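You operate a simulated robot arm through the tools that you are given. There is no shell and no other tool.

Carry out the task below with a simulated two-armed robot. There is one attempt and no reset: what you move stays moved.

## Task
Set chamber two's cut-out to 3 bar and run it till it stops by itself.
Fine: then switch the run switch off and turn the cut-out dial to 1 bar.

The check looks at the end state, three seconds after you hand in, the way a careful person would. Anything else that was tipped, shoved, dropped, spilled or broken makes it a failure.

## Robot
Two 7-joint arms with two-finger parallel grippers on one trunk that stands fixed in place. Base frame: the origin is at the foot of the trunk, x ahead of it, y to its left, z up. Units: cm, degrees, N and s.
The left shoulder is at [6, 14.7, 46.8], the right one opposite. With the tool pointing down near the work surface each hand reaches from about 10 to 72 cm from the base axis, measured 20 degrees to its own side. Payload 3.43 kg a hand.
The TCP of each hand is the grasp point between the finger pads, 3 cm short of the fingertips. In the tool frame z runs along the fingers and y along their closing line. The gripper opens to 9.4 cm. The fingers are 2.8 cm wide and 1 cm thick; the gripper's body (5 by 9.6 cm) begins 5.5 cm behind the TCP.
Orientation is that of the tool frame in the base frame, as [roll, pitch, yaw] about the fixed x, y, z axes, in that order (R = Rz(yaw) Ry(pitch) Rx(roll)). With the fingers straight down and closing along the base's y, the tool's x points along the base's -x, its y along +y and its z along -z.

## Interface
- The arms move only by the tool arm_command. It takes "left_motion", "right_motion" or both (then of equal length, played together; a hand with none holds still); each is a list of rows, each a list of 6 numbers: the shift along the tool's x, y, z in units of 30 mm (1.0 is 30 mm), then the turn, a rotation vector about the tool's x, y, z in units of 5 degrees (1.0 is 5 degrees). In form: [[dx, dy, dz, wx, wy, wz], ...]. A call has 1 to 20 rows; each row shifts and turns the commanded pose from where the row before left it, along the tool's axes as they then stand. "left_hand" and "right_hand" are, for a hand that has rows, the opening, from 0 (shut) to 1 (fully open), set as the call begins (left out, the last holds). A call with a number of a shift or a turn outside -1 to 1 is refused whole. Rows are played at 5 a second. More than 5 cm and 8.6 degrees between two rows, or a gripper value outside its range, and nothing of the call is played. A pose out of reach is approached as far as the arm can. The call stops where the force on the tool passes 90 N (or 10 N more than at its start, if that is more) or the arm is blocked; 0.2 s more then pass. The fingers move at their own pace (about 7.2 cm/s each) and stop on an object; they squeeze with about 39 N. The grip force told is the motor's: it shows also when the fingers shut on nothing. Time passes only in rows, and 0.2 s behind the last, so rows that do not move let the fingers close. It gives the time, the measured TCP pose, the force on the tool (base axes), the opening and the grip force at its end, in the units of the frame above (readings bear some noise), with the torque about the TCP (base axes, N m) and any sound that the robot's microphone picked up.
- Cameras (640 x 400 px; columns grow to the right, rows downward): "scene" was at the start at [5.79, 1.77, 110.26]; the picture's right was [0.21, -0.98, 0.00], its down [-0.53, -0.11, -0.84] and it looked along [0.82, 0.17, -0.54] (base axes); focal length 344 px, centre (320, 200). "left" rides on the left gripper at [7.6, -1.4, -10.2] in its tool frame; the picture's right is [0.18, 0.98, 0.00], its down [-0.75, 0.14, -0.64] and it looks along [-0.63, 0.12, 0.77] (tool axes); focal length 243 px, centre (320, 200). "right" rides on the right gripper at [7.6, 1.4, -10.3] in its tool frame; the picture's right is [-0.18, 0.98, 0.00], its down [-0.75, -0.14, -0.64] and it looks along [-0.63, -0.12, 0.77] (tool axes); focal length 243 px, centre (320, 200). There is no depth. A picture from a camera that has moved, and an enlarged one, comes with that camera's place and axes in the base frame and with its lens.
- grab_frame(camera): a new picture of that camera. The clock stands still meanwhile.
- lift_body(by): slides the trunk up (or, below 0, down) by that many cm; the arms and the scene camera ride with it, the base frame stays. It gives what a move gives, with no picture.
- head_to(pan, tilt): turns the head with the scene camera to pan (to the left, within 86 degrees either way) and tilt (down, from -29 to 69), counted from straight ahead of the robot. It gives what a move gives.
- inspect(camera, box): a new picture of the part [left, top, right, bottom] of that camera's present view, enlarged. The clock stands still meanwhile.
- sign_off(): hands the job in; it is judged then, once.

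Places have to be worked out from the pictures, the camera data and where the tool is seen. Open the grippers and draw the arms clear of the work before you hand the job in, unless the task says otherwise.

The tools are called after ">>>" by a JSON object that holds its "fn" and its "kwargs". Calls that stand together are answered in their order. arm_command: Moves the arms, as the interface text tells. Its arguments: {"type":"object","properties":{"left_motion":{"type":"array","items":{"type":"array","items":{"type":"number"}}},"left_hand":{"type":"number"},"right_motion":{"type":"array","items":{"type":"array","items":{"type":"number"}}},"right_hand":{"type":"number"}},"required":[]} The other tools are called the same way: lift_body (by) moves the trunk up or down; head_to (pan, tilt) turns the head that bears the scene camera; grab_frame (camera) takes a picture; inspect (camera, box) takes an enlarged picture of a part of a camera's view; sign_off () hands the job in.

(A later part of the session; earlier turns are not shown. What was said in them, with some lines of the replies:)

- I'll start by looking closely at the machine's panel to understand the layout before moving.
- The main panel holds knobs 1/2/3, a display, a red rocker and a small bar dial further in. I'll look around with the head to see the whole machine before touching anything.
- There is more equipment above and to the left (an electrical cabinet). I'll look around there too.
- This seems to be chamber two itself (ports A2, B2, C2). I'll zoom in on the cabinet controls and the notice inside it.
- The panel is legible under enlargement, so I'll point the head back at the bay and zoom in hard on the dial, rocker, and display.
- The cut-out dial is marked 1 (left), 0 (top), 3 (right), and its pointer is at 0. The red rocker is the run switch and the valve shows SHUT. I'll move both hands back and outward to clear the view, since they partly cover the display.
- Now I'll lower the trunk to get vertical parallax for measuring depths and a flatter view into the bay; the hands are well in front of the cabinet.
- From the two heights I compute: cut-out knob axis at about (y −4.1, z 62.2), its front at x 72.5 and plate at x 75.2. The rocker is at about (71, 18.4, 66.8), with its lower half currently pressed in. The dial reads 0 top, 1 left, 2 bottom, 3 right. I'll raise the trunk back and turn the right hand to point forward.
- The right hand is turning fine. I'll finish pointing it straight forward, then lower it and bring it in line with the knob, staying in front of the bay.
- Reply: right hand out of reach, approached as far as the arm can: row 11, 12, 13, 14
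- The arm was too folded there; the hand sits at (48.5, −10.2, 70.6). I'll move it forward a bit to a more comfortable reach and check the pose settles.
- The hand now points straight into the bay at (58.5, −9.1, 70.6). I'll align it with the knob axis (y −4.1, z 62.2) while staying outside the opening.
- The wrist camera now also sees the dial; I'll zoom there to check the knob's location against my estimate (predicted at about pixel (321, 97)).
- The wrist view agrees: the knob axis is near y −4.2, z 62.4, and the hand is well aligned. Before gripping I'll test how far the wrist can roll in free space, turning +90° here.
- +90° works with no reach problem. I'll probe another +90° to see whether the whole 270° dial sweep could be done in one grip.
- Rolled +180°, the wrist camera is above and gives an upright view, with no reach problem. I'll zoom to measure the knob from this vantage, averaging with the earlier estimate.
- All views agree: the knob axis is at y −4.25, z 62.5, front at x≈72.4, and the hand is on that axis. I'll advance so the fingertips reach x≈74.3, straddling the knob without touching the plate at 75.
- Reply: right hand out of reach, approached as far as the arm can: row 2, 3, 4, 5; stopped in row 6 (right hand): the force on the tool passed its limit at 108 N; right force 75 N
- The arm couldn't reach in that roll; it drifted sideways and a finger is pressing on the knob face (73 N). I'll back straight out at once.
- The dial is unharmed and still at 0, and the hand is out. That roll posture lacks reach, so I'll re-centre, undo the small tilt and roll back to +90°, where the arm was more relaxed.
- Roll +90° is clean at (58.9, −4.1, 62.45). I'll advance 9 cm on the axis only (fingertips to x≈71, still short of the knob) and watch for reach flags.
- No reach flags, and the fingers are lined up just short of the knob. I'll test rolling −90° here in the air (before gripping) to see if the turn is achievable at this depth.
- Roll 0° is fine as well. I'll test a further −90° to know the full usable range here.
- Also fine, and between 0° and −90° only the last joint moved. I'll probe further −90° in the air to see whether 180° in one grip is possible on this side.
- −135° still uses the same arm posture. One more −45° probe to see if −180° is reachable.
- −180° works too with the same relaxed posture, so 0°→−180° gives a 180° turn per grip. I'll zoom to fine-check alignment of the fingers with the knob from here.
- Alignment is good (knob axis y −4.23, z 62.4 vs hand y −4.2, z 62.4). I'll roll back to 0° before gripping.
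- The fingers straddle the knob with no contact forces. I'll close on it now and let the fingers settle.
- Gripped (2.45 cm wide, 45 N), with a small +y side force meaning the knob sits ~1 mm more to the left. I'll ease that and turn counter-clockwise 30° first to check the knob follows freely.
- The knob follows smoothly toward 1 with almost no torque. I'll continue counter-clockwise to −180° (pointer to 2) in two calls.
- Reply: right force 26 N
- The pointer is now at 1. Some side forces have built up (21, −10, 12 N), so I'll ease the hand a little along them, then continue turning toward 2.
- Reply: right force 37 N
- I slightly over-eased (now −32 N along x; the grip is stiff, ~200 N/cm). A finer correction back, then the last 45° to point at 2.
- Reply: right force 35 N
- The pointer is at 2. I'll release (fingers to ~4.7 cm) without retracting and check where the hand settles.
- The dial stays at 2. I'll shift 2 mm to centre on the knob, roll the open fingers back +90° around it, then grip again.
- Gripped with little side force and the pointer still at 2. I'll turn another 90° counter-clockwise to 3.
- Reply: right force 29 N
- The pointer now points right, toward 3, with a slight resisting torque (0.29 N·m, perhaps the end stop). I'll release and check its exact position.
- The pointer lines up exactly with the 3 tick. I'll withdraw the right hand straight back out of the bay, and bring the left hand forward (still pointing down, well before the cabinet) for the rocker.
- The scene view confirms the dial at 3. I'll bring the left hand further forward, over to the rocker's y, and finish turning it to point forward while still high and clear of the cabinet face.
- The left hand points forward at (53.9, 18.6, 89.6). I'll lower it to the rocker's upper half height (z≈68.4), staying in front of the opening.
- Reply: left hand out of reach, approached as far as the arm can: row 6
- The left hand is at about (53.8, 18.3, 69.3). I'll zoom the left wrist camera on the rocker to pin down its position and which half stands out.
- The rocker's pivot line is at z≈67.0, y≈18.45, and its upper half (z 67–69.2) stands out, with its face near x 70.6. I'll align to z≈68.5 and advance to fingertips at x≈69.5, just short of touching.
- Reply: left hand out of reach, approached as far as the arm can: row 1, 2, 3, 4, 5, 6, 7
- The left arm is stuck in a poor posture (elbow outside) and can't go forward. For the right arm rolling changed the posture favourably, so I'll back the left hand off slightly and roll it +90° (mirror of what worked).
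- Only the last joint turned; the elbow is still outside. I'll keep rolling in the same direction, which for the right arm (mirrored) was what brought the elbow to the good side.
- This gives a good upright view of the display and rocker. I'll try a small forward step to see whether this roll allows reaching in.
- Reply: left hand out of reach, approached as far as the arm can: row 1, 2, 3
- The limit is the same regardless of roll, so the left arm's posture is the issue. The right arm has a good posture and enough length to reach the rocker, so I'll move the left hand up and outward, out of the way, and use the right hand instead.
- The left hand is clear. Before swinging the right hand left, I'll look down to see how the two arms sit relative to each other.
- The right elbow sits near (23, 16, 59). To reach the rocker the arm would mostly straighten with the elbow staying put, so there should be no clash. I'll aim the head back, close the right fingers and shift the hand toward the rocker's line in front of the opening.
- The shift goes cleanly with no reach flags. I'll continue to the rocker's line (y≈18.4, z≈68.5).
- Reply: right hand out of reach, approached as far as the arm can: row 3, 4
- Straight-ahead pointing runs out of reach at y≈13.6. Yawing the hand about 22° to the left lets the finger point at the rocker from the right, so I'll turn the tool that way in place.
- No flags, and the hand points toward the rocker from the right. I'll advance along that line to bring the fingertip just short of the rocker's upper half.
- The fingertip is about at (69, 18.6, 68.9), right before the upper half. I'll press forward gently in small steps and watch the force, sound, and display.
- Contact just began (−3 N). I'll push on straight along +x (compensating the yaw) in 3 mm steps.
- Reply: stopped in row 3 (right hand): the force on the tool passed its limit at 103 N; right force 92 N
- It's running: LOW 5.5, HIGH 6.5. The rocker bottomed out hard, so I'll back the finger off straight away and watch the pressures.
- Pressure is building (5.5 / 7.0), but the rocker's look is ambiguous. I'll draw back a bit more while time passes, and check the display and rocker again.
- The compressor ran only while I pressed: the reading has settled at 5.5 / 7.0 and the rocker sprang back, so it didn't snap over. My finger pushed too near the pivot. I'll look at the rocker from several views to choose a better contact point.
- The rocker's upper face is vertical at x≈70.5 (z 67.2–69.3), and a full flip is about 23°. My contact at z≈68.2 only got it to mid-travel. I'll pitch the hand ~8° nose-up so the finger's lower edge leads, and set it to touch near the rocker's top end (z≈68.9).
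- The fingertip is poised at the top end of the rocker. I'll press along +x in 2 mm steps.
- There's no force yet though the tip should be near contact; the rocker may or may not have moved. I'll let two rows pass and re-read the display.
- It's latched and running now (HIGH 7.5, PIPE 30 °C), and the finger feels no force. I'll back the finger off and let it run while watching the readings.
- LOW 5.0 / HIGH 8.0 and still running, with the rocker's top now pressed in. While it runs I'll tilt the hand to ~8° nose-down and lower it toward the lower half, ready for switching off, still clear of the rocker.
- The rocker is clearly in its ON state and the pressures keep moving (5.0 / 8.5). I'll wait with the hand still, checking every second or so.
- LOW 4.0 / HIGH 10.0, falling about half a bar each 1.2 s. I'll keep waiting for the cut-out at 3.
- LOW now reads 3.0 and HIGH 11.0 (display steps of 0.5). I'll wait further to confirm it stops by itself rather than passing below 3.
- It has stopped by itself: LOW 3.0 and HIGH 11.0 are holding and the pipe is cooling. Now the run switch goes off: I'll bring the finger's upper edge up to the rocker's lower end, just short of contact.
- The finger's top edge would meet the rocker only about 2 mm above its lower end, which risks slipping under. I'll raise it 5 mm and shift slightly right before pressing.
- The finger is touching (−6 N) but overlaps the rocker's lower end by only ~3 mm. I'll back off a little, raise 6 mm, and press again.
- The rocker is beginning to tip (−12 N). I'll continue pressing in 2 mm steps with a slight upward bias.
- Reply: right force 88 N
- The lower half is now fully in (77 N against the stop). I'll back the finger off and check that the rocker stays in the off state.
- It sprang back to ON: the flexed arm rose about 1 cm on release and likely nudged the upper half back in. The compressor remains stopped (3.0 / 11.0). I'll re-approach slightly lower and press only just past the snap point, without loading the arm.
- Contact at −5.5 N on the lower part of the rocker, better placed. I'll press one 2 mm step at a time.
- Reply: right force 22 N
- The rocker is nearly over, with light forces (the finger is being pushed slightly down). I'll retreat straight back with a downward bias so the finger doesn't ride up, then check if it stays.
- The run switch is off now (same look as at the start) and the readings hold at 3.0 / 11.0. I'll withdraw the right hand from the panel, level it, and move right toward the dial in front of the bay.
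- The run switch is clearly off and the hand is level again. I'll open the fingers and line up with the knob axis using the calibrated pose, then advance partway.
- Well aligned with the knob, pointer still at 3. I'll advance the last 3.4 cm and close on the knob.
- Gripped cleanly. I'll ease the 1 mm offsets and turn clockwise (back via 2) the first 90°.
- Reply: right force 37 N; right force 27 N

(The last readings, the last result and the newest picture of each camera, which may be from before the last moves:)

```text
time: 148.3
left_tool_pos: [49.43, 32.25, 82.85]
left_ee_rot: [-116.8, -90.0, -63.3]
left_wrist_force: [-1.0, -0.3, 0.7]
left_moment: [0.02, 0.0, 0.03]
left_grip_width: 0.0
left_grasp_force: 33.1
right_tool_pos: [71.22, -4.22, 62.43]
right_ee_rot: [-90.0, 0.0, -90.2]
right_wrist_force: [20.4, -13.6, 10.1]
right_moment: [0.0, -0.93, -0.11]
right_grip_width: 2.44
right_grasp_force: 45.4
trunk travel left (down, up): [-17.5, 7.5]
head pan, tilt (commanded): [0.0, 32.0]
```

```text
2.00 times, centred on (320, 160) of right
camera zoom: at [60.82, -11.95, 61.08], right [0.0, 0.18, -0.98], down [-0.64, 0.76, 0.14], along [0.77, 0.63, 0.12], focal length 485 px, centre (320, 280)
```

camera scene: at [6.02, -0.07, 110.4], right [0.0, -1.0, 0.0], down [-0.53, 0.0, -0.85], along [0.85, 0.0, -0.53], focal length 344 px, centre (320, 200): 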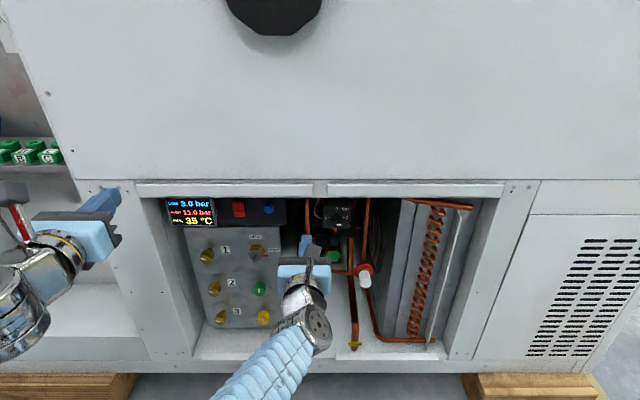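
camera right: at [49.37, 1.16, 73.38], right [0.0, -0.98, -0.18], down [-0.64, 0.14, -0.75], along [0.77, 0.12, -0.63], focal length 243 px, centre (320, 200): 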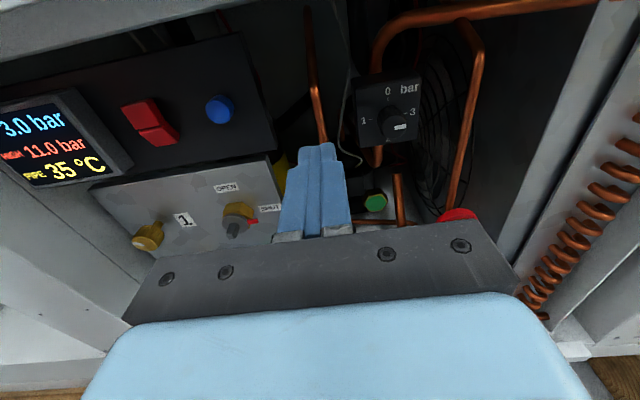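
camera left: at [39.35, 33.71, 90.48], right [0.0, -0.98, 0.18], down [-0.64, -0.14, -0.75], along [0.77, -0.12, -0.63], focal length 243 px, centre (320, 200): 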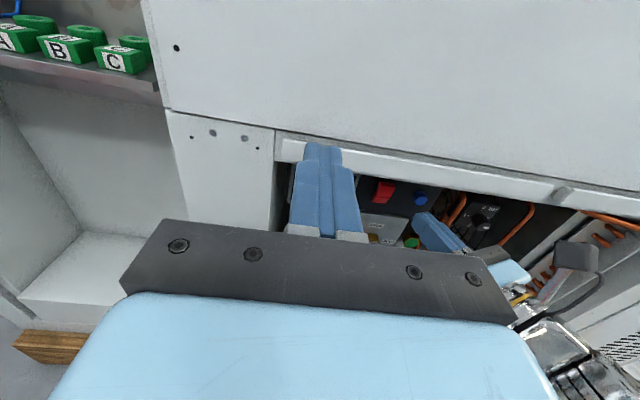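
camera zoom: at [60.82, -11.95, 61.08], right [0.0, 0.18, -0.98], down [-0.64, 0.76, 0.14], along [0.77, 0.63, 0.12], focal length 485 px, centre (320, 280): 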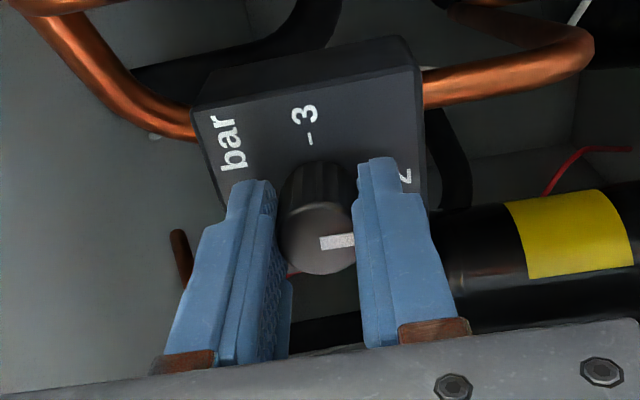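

The pointer is at 2 with tolerable side forces. A small easing, then the next 90° clockwise to 1.

>>> {"fn": "arm_command", "kwargs": {"right_motion": [[0.02, -0.015, 0.03, 0, 0, 0], [0, 0, 0, 0, 0, 1], [0, 0, 0, 0, 0, 1], [0, 0, 0, 0, 0, 1], [0, 0, 0, 0, 0, 1], [0, 0, 0, 0, 0, 1], [0, 0, 0, 0, 0, 1], [0, 0, 0, 0, 0, 1], [0, 0, 0, 0, 0, 1], [0, 0, 0, 0, 0, 1]], "right_hand": 0}}

>>> {"fn": "arm_command", "kwargs": {"right_motion": [[0, 0, 0, 0, 0, 1], [0, 0, 0, 0, 0, 1], [0, 0, 0, 0, 0, 1], [0, 0, 0, 0, 0, 1], [0, 0, 0, 0, 0, 1], [0, 0, 0, 0, 0, 1], [0, 0, 0, 0, 0, 1], [0, 0, 0, 0, 0, 1], [0, 0, 0, 0, 0, 1], [0, 0, 0, 0, 0, 0]], "right_hand": 0}}

>>> {"fn": "inspect", "kwargs": {"camera": "right", "box": [220, 60, 420, 260]}}

>>> {"fn": "inspect", "kwargs": {"camera": "scene", "box": [310, 195, 362, 228]}}

```text
time: 150.5
left_tool_pos: [49.34, 32.29, 82.71]
left_ee_rot: [-73.4, -90.0, -106.6]
left_wrist_force: [0.1, -0.7, -0.5]
left_moment: [0.0, 0.0, -0.03]
left_grip_width: 0.0
left_grasp_force: 33.4
right_tool_pos: [71.21, -4.09, 62.41]
right_ee_rot: [-90.3, 45.0, -90.2]
right_wrist_force: [-38.2, -0.9, -24.7]
right_moment: [-0.09, 0.31, -0.38]
right_grip_width: 2.46
right_grasp_force: 45.6
trunk travel left (down, up): [-17.5, 7.5]
head pan, tilt (commanded): [0.0, 32.0]
```

```text
time: 152.7
left_tool_pos: [49.34, 32.33, 82.74]
left_ee_rot: [-44.9, -90.0, -135.2]
left_wrist_force: [0.6, 0.2, -0.3]
left_moment: [0.03, -0.02, 0.01]
left_grip_width: 0.01
left_grasp_force: 33.3
right_tool_pos: [71.3, -4.14, 62.47]
right_ee_rot: [-172.4, 89.9, -172.2]
right_wrist_force: [-31.0, 7.3, -24.9]
right_moment: [0.01, 0.89, -0.27]
right_grip_width: 2.48
right_grasp_force: 45.2
trunk travel left (down, up): [-17.5, 7.5]
head pan, tilt (commanded): [0.0, 32.0]
```

```text
2.00 times, centred on (320, 160) of right
camera zoom: at [60.91, -2.79, 54.81], right [0.0, 0.98, 0.18], down [-0.64, -0.14, 0.76], along [0.77, -0.12, 0.63], focal length 485 px, centre (320, 280)
```

zoom: 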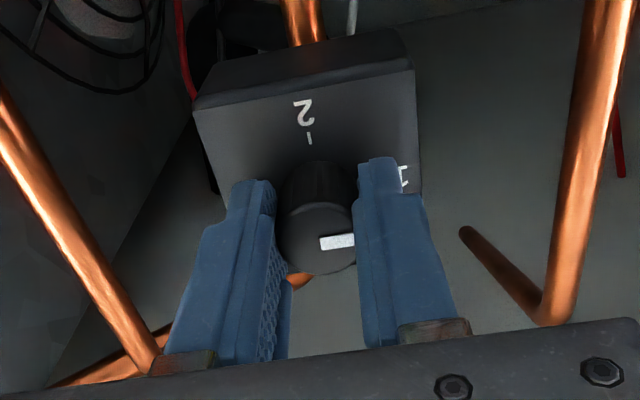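

```text
12.12 times, centred on (336, 212) of scene
camera zoom: at [6.05, -0.04, 110.4], right [0.0, -1.0, 0.0], down [-0.53, 0.0, -0.85], along [0.85, 0.0, -0.53], focal length 4174 px, centre (126, 61)
```

zoom: 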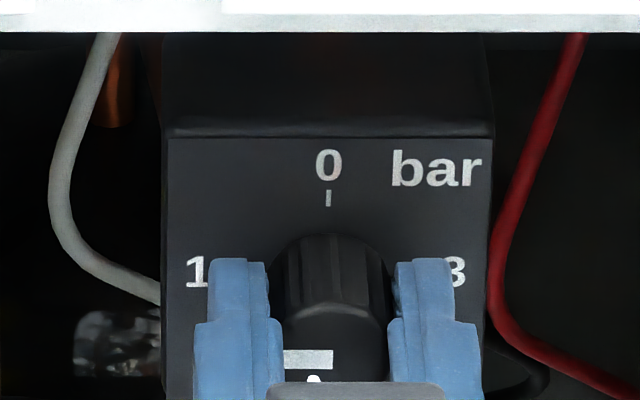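

The pointer is at the left, toward 1. I'll release and verify.

>>> {"fn": "arm_command", "kwargs": {"right_motion": [[0, 0, 0, 0, 0, 0], [0, 0, 0, 0, 0, 0], [0, 0, 0, 0, 0, 0]], "right_hand": 0.5}}

>>> {"fn": "inspect", "kwargs": {"camera": "right", "box": [275, 110, 371, 200]}}

>>> {"fn": "inspect", "kwargs": {"camera": "scene", "box": [310, 195, 362, 228]}}

```text
time: 153.5
left_tool_pos: [49.32, 32.29, 82.86]
left_ee_rot: [124.4, -90.0, 55.5]
left_wrist_force: [-0.5, 0.9, -0.8]
left_moment: [0.01, 0.0, 0.01]
left_grip_width: 0.0
left_grasp_force: 33.0
right_tool_pos: [71.21, -4.04, 62.67]
right_ee_rot: [-47.1, 89.9, -47.2]
right_wrist_force: [-0.3, 0.4, -0.6]
right_moment: [-0.05, -0.03, 0.0]
right_grip_width: 4.72
right_grasp_force: 0.1
trunk travel left (down, up): [-17.5, 7.5]
head pan, tilt (commanded): [0.0, 32.0]
```

```text
4.44 times, centred on (323, 155) of right
camera zoom: at [60.98, -2.91, 54.98], right [0.0, 0.98, 0.18], down [-0.64, -0.14, 0.75], along [0.77, -0.12, 0.63], focal length 1078 px, centre (307, 400)
```

zoom: 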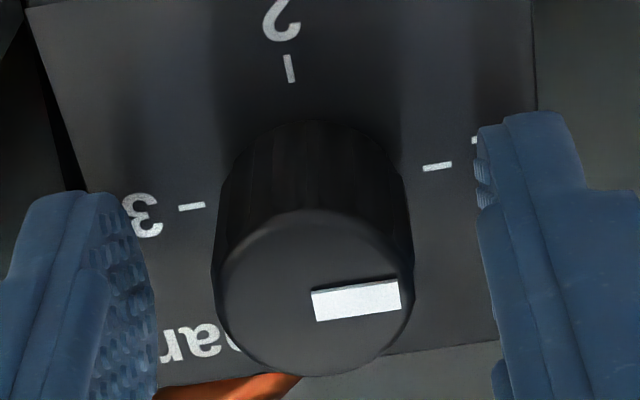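

```text
12.12 times, centred on (336, 212) of scene
camera zoom: at [6.03, -0.07, 110.4], right [0.0, -1.0, 0.0], down [-0.53, 0.0, -0.85], along [0.85, 0.0, -0.53], focal length 4174 px, centre (126, 61)
```

zoom: 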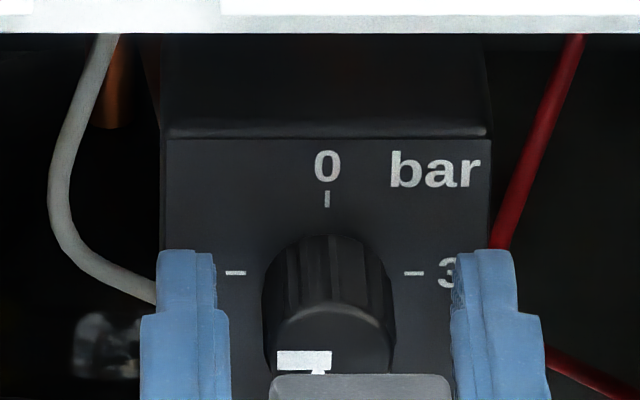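

The pointer is on 1, within about 2°. I'll withdraw the right hand straight back out of the bay and check everything in clean views.

>>> {"fn": "arm_command", "kwargs": {"right_motion": [[0, 0, -0.8, 0, 0, 0], [0, 0, -1, 0, 0, 0], [0, 0, -1, 0, 0, 0], [0, 0, -1, 0, 0, 0], [0.3, 0, 0, 0, 0, 0], [0.5, 0, 0, 0, 0, 0], [0, 0, 0, 0, 0, 0]]}}

>>> {"fn": "inspect", "kwargs": {"camera": "scene", "box": [310, 195, 362, 228]}}

>>> {"fn": "inspect", "kwargs": {"camera": "scene", "box": [160, 185, 300, 275]}}

>>> {"fn": "inspect", "kwargs": {"camera": "right", "box": [272, 35, 368, 145]}}

>>> {"fn": "grab_frame", "kwargs": {"camera": "scene"}}

```text
time: 155.1
left_tool_pos: [49.45, 32.34, 82.83]
left_ee_rot: [95.6, -90.0, 84.3]
left_wrist_force: [-0.1, 0.1, -0.5]
left_moment: [-0.02, 0.01, 0.02]
left_grip_width: 0.0
left_grasp_force: 33.1
right_tool_pos: [59.97, -4.17, 60.11]
right_ee_rot: [-71.8, 90.0, -71.9]
right_wrist_force: [0.5, 0.0, -0.5]
right_moment: [-0.02, 0.02, 0.01]
right_grip_width: 4.67
right_grasp_force: 0.1
trunk travel left (down, up): [-17.5, 7.5]
head pan, tilt (commanded): [0.0, 32.0]
```

```text
12.12 times, centred on (336, 212) of scene
camera zoom: at [6.02, -0.07, 110.4], right [0.0, -1.0, 0.0], down [-0.53, 0.0, -0.85], along [0.85, 0.0, -0.53], focal length 4174 px, centre (126, 61)
```

zoom: 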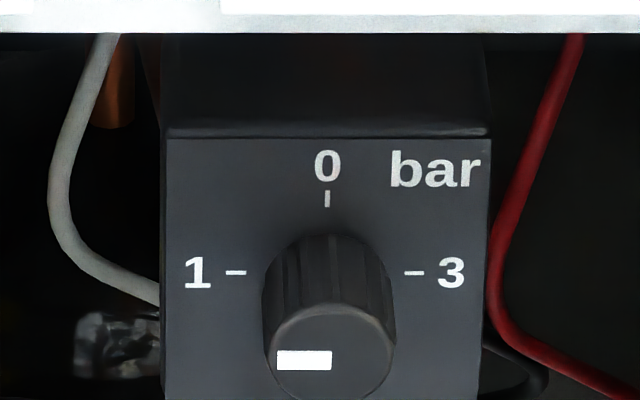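

```text
4.44 times, centred on (230, 230) of scene
camera zoom: at [6.02, -0.07, 110.4], right [0.0, -1.0, 0.0], down [-0.53, 0.0, -0.85], along [0.85, 0.0, -0.53], focal length 1530 px, centre (720, 67)
```

zoom: 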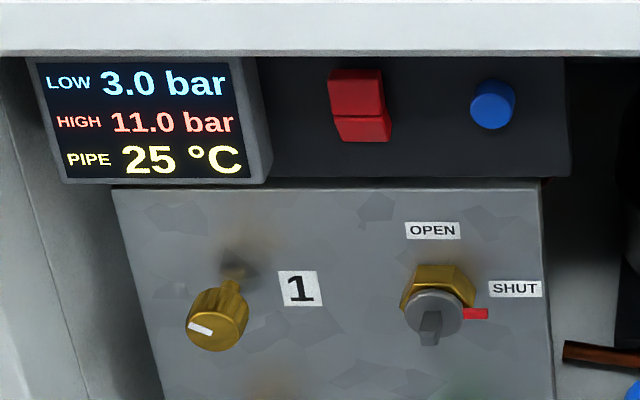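

```text
3.64 times, centred on (320, 90) of right
camera zoom: at [49.56, -2.93, 52.5], right [0.0, 0.98, 0.18], down [-0.64, -0.14, 0.75], along [0.77, -0.12, 0.63], focal length 882 px, centre (320, 600)
```

zoom: 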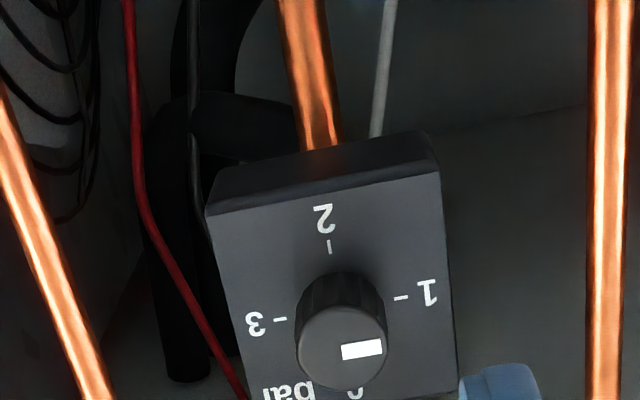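

```text
taken
camera scene: at [6.02, -0.07, 110.4], right [0.0, -1.0, 0.0], down [-0.53, 0.0, -0.85], along [0.85, 0.0, -0.53], focal length 344 px, centre (320, 200)
```

scene: 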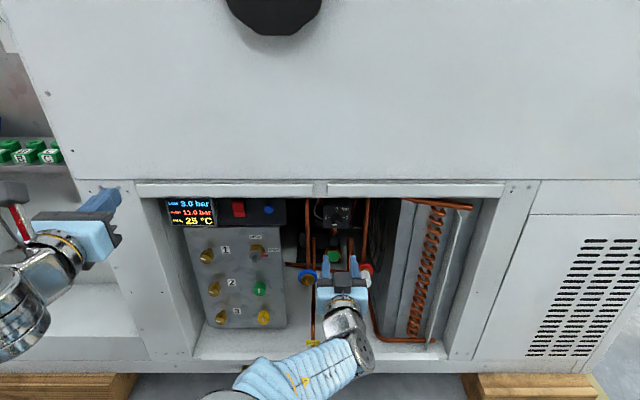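

Everything reads right: dial on 1, run switch off, LOW 3.0 / HIGH 11.0 and valve untouched. I'll draw the right hand further back, open both grippers, and check the rest of the bay for anything disturbed.

>>> {"fn": "arm_command", "kwargs": {"right_motion": [[0, 0, -0.9, 0, 0, 0], [0, 0, -0.9, 0, 0, 0], [0, 0, -0.6, 0, 0, 0], [0, 0, 0, 0, 0, 0], [0, 0, 0, 0, 0, 0]], "left_motion": [[0, 0, -0.5, 0, 0, 0], [0, 0, -0.5, 0, 0, 0], [0, 0, 0, 0, 0, 0], [0, 0, 0, 0, 0, 0], [0, 0, 0, 0, 0, 0]], "right_hand": 1, "left_hand": 1}}

>>> {"fn": "grab_frame", "kwargs": {"camera": "scene"}}

>>> {"fn": "inspect", "kwargs": {"camera": "scene", "box": [185, 230, 290, 330]}}

>>> {"fn": "inspect", "kwargs": {"camera": "scene", "box": [280, 180, 440, 280]}}

>>> {"fn": "inspect", "kwargs": {"camera": "scene", "box": [160, 185, 300, 275]}}

```text
time: 156.3
left_tool_pos: [46.35, 32.35, 82.85]
left_ee_rot: [145.9, -90.0, 34.2]
left_wrist_force: [-0.1, 0.1, 0.1]
left_moment: [-0.01, -0.02, 0.01]
left_grip_width: 9.4
left_grasp_force: 0.2
right_tool_pos: [52.7, -4.18, 60.3]
right_ee_rot: [-77.1, 90.0, -77.3]
right_wrist_force: [-0.7, -0.2, 1.2]
right_moment: [0.0, -0.02, 0.01]
right_grip_width: 9.42
right_grasp_force: 0.1
trunk travel left (down, up): [-17.5, 7.5]
head pan, tilt (commanded): [0.0, 32.0]
```

```text
taken
camera scene: at [6.02, -0.07, 110.4], right [0.0, -1.0, 0.0], down [-0.53, 0.0, -0.85], along [0.85, 0.0, -0.53], focal length 344 px, centre (320, 200)
```

scene: 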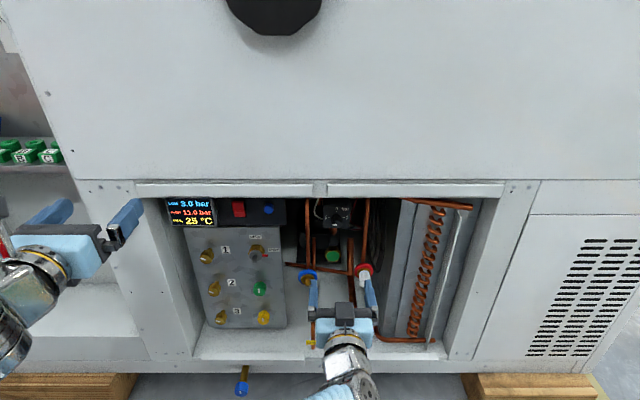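

```text
4.00 times, centred on (238, 280) of scene
camera zoom: at [6.02, -0.07, 110.4], right [0.0, -1.0, 0.0], down [-0.53, 0.0, -0.85], along [0.85, 0.0, -0.53], focal length 1377 px, centre (650, -120)
```

zoom: 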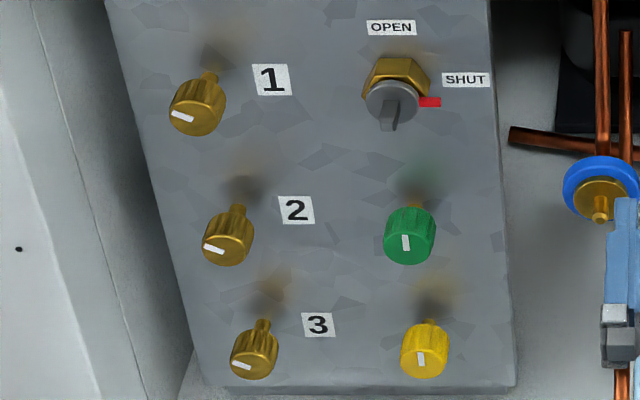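

```text
4.00 times, centred on (360, 230) of scene
camera zoom: at [6.02, -0.07, 110.4], right [0.0, -1.0, 0.0], down [-0.53, 0.0, -0.85], along [0.85, 0.0, -0.53], focal length 1377 px, centre (160, 80)
```

zoom: 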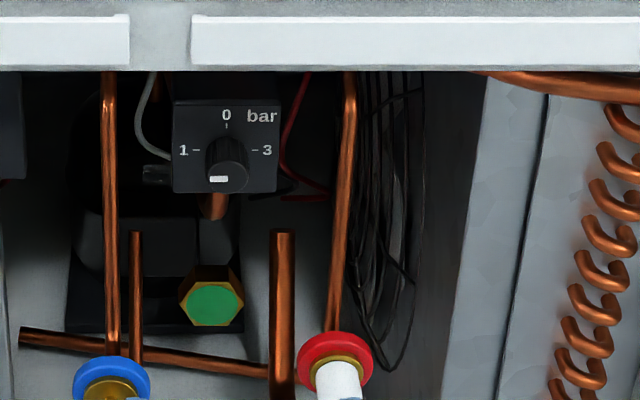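

```text
4.44 times, centred on (230, 230) of scene
camera zoom: at [6.02, -0.07, 110.4], right [0.0, -1.0, 0.0], down [-0.53, 0.0, -0.85], along [0.85, 0.0, -0.53], focal length 1530 px, centre (720, 67)
```

zoom: 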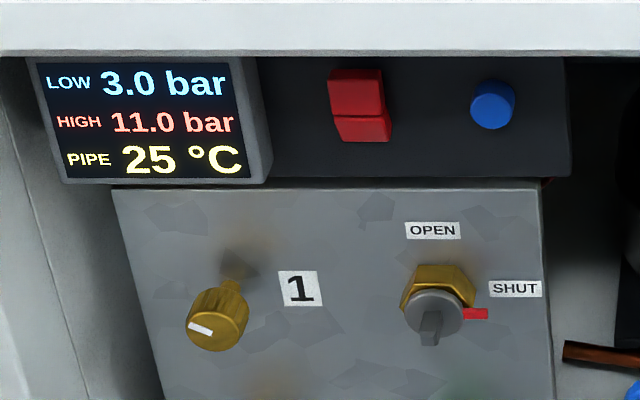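

The dial is on 1 bar, the run switch is off and LOW held at 3.0 after the automatic stop. All other knobs, valves and caps look as they did at the start. Both grippers are open and clear of the bay, so I'm handing in the job.

>>> {"fn": "sign_off", "kwargs": {}}

```text
The job is handed in.
```

I set chamber two's cut-out to 3 bar and ran the unit until it stopped by itself. I then switched the run switch off and turned the dial to 1 bar. I've handed it in, but haven't seen the check's result.

- **Run:** it stopped by itself with LOW at 3.0 bar and HIGH at 11.0 bar, and the readings stayed there.
- **Dial:** it ended on the 1 mark. I measured it about 2° off from one view, but it looked level in the final one.
- **Run switch:** it took two tries each way. My first press to start didn't catch, so the compressor ran for about a second before the real run. My first press to stop also sprang back, but the unit had already stopped by then.
- **Hard contacts:** early on, a finger pressed the cut-out dial at over 100 N, and I pressed the run switch at about 100 N and 77 N. I saw no damage, and both worked normally afterwards.

In the last pictures, the other knobs, valves and caps I could see looked the same as at the start. Both hands are open and back out of the bay.
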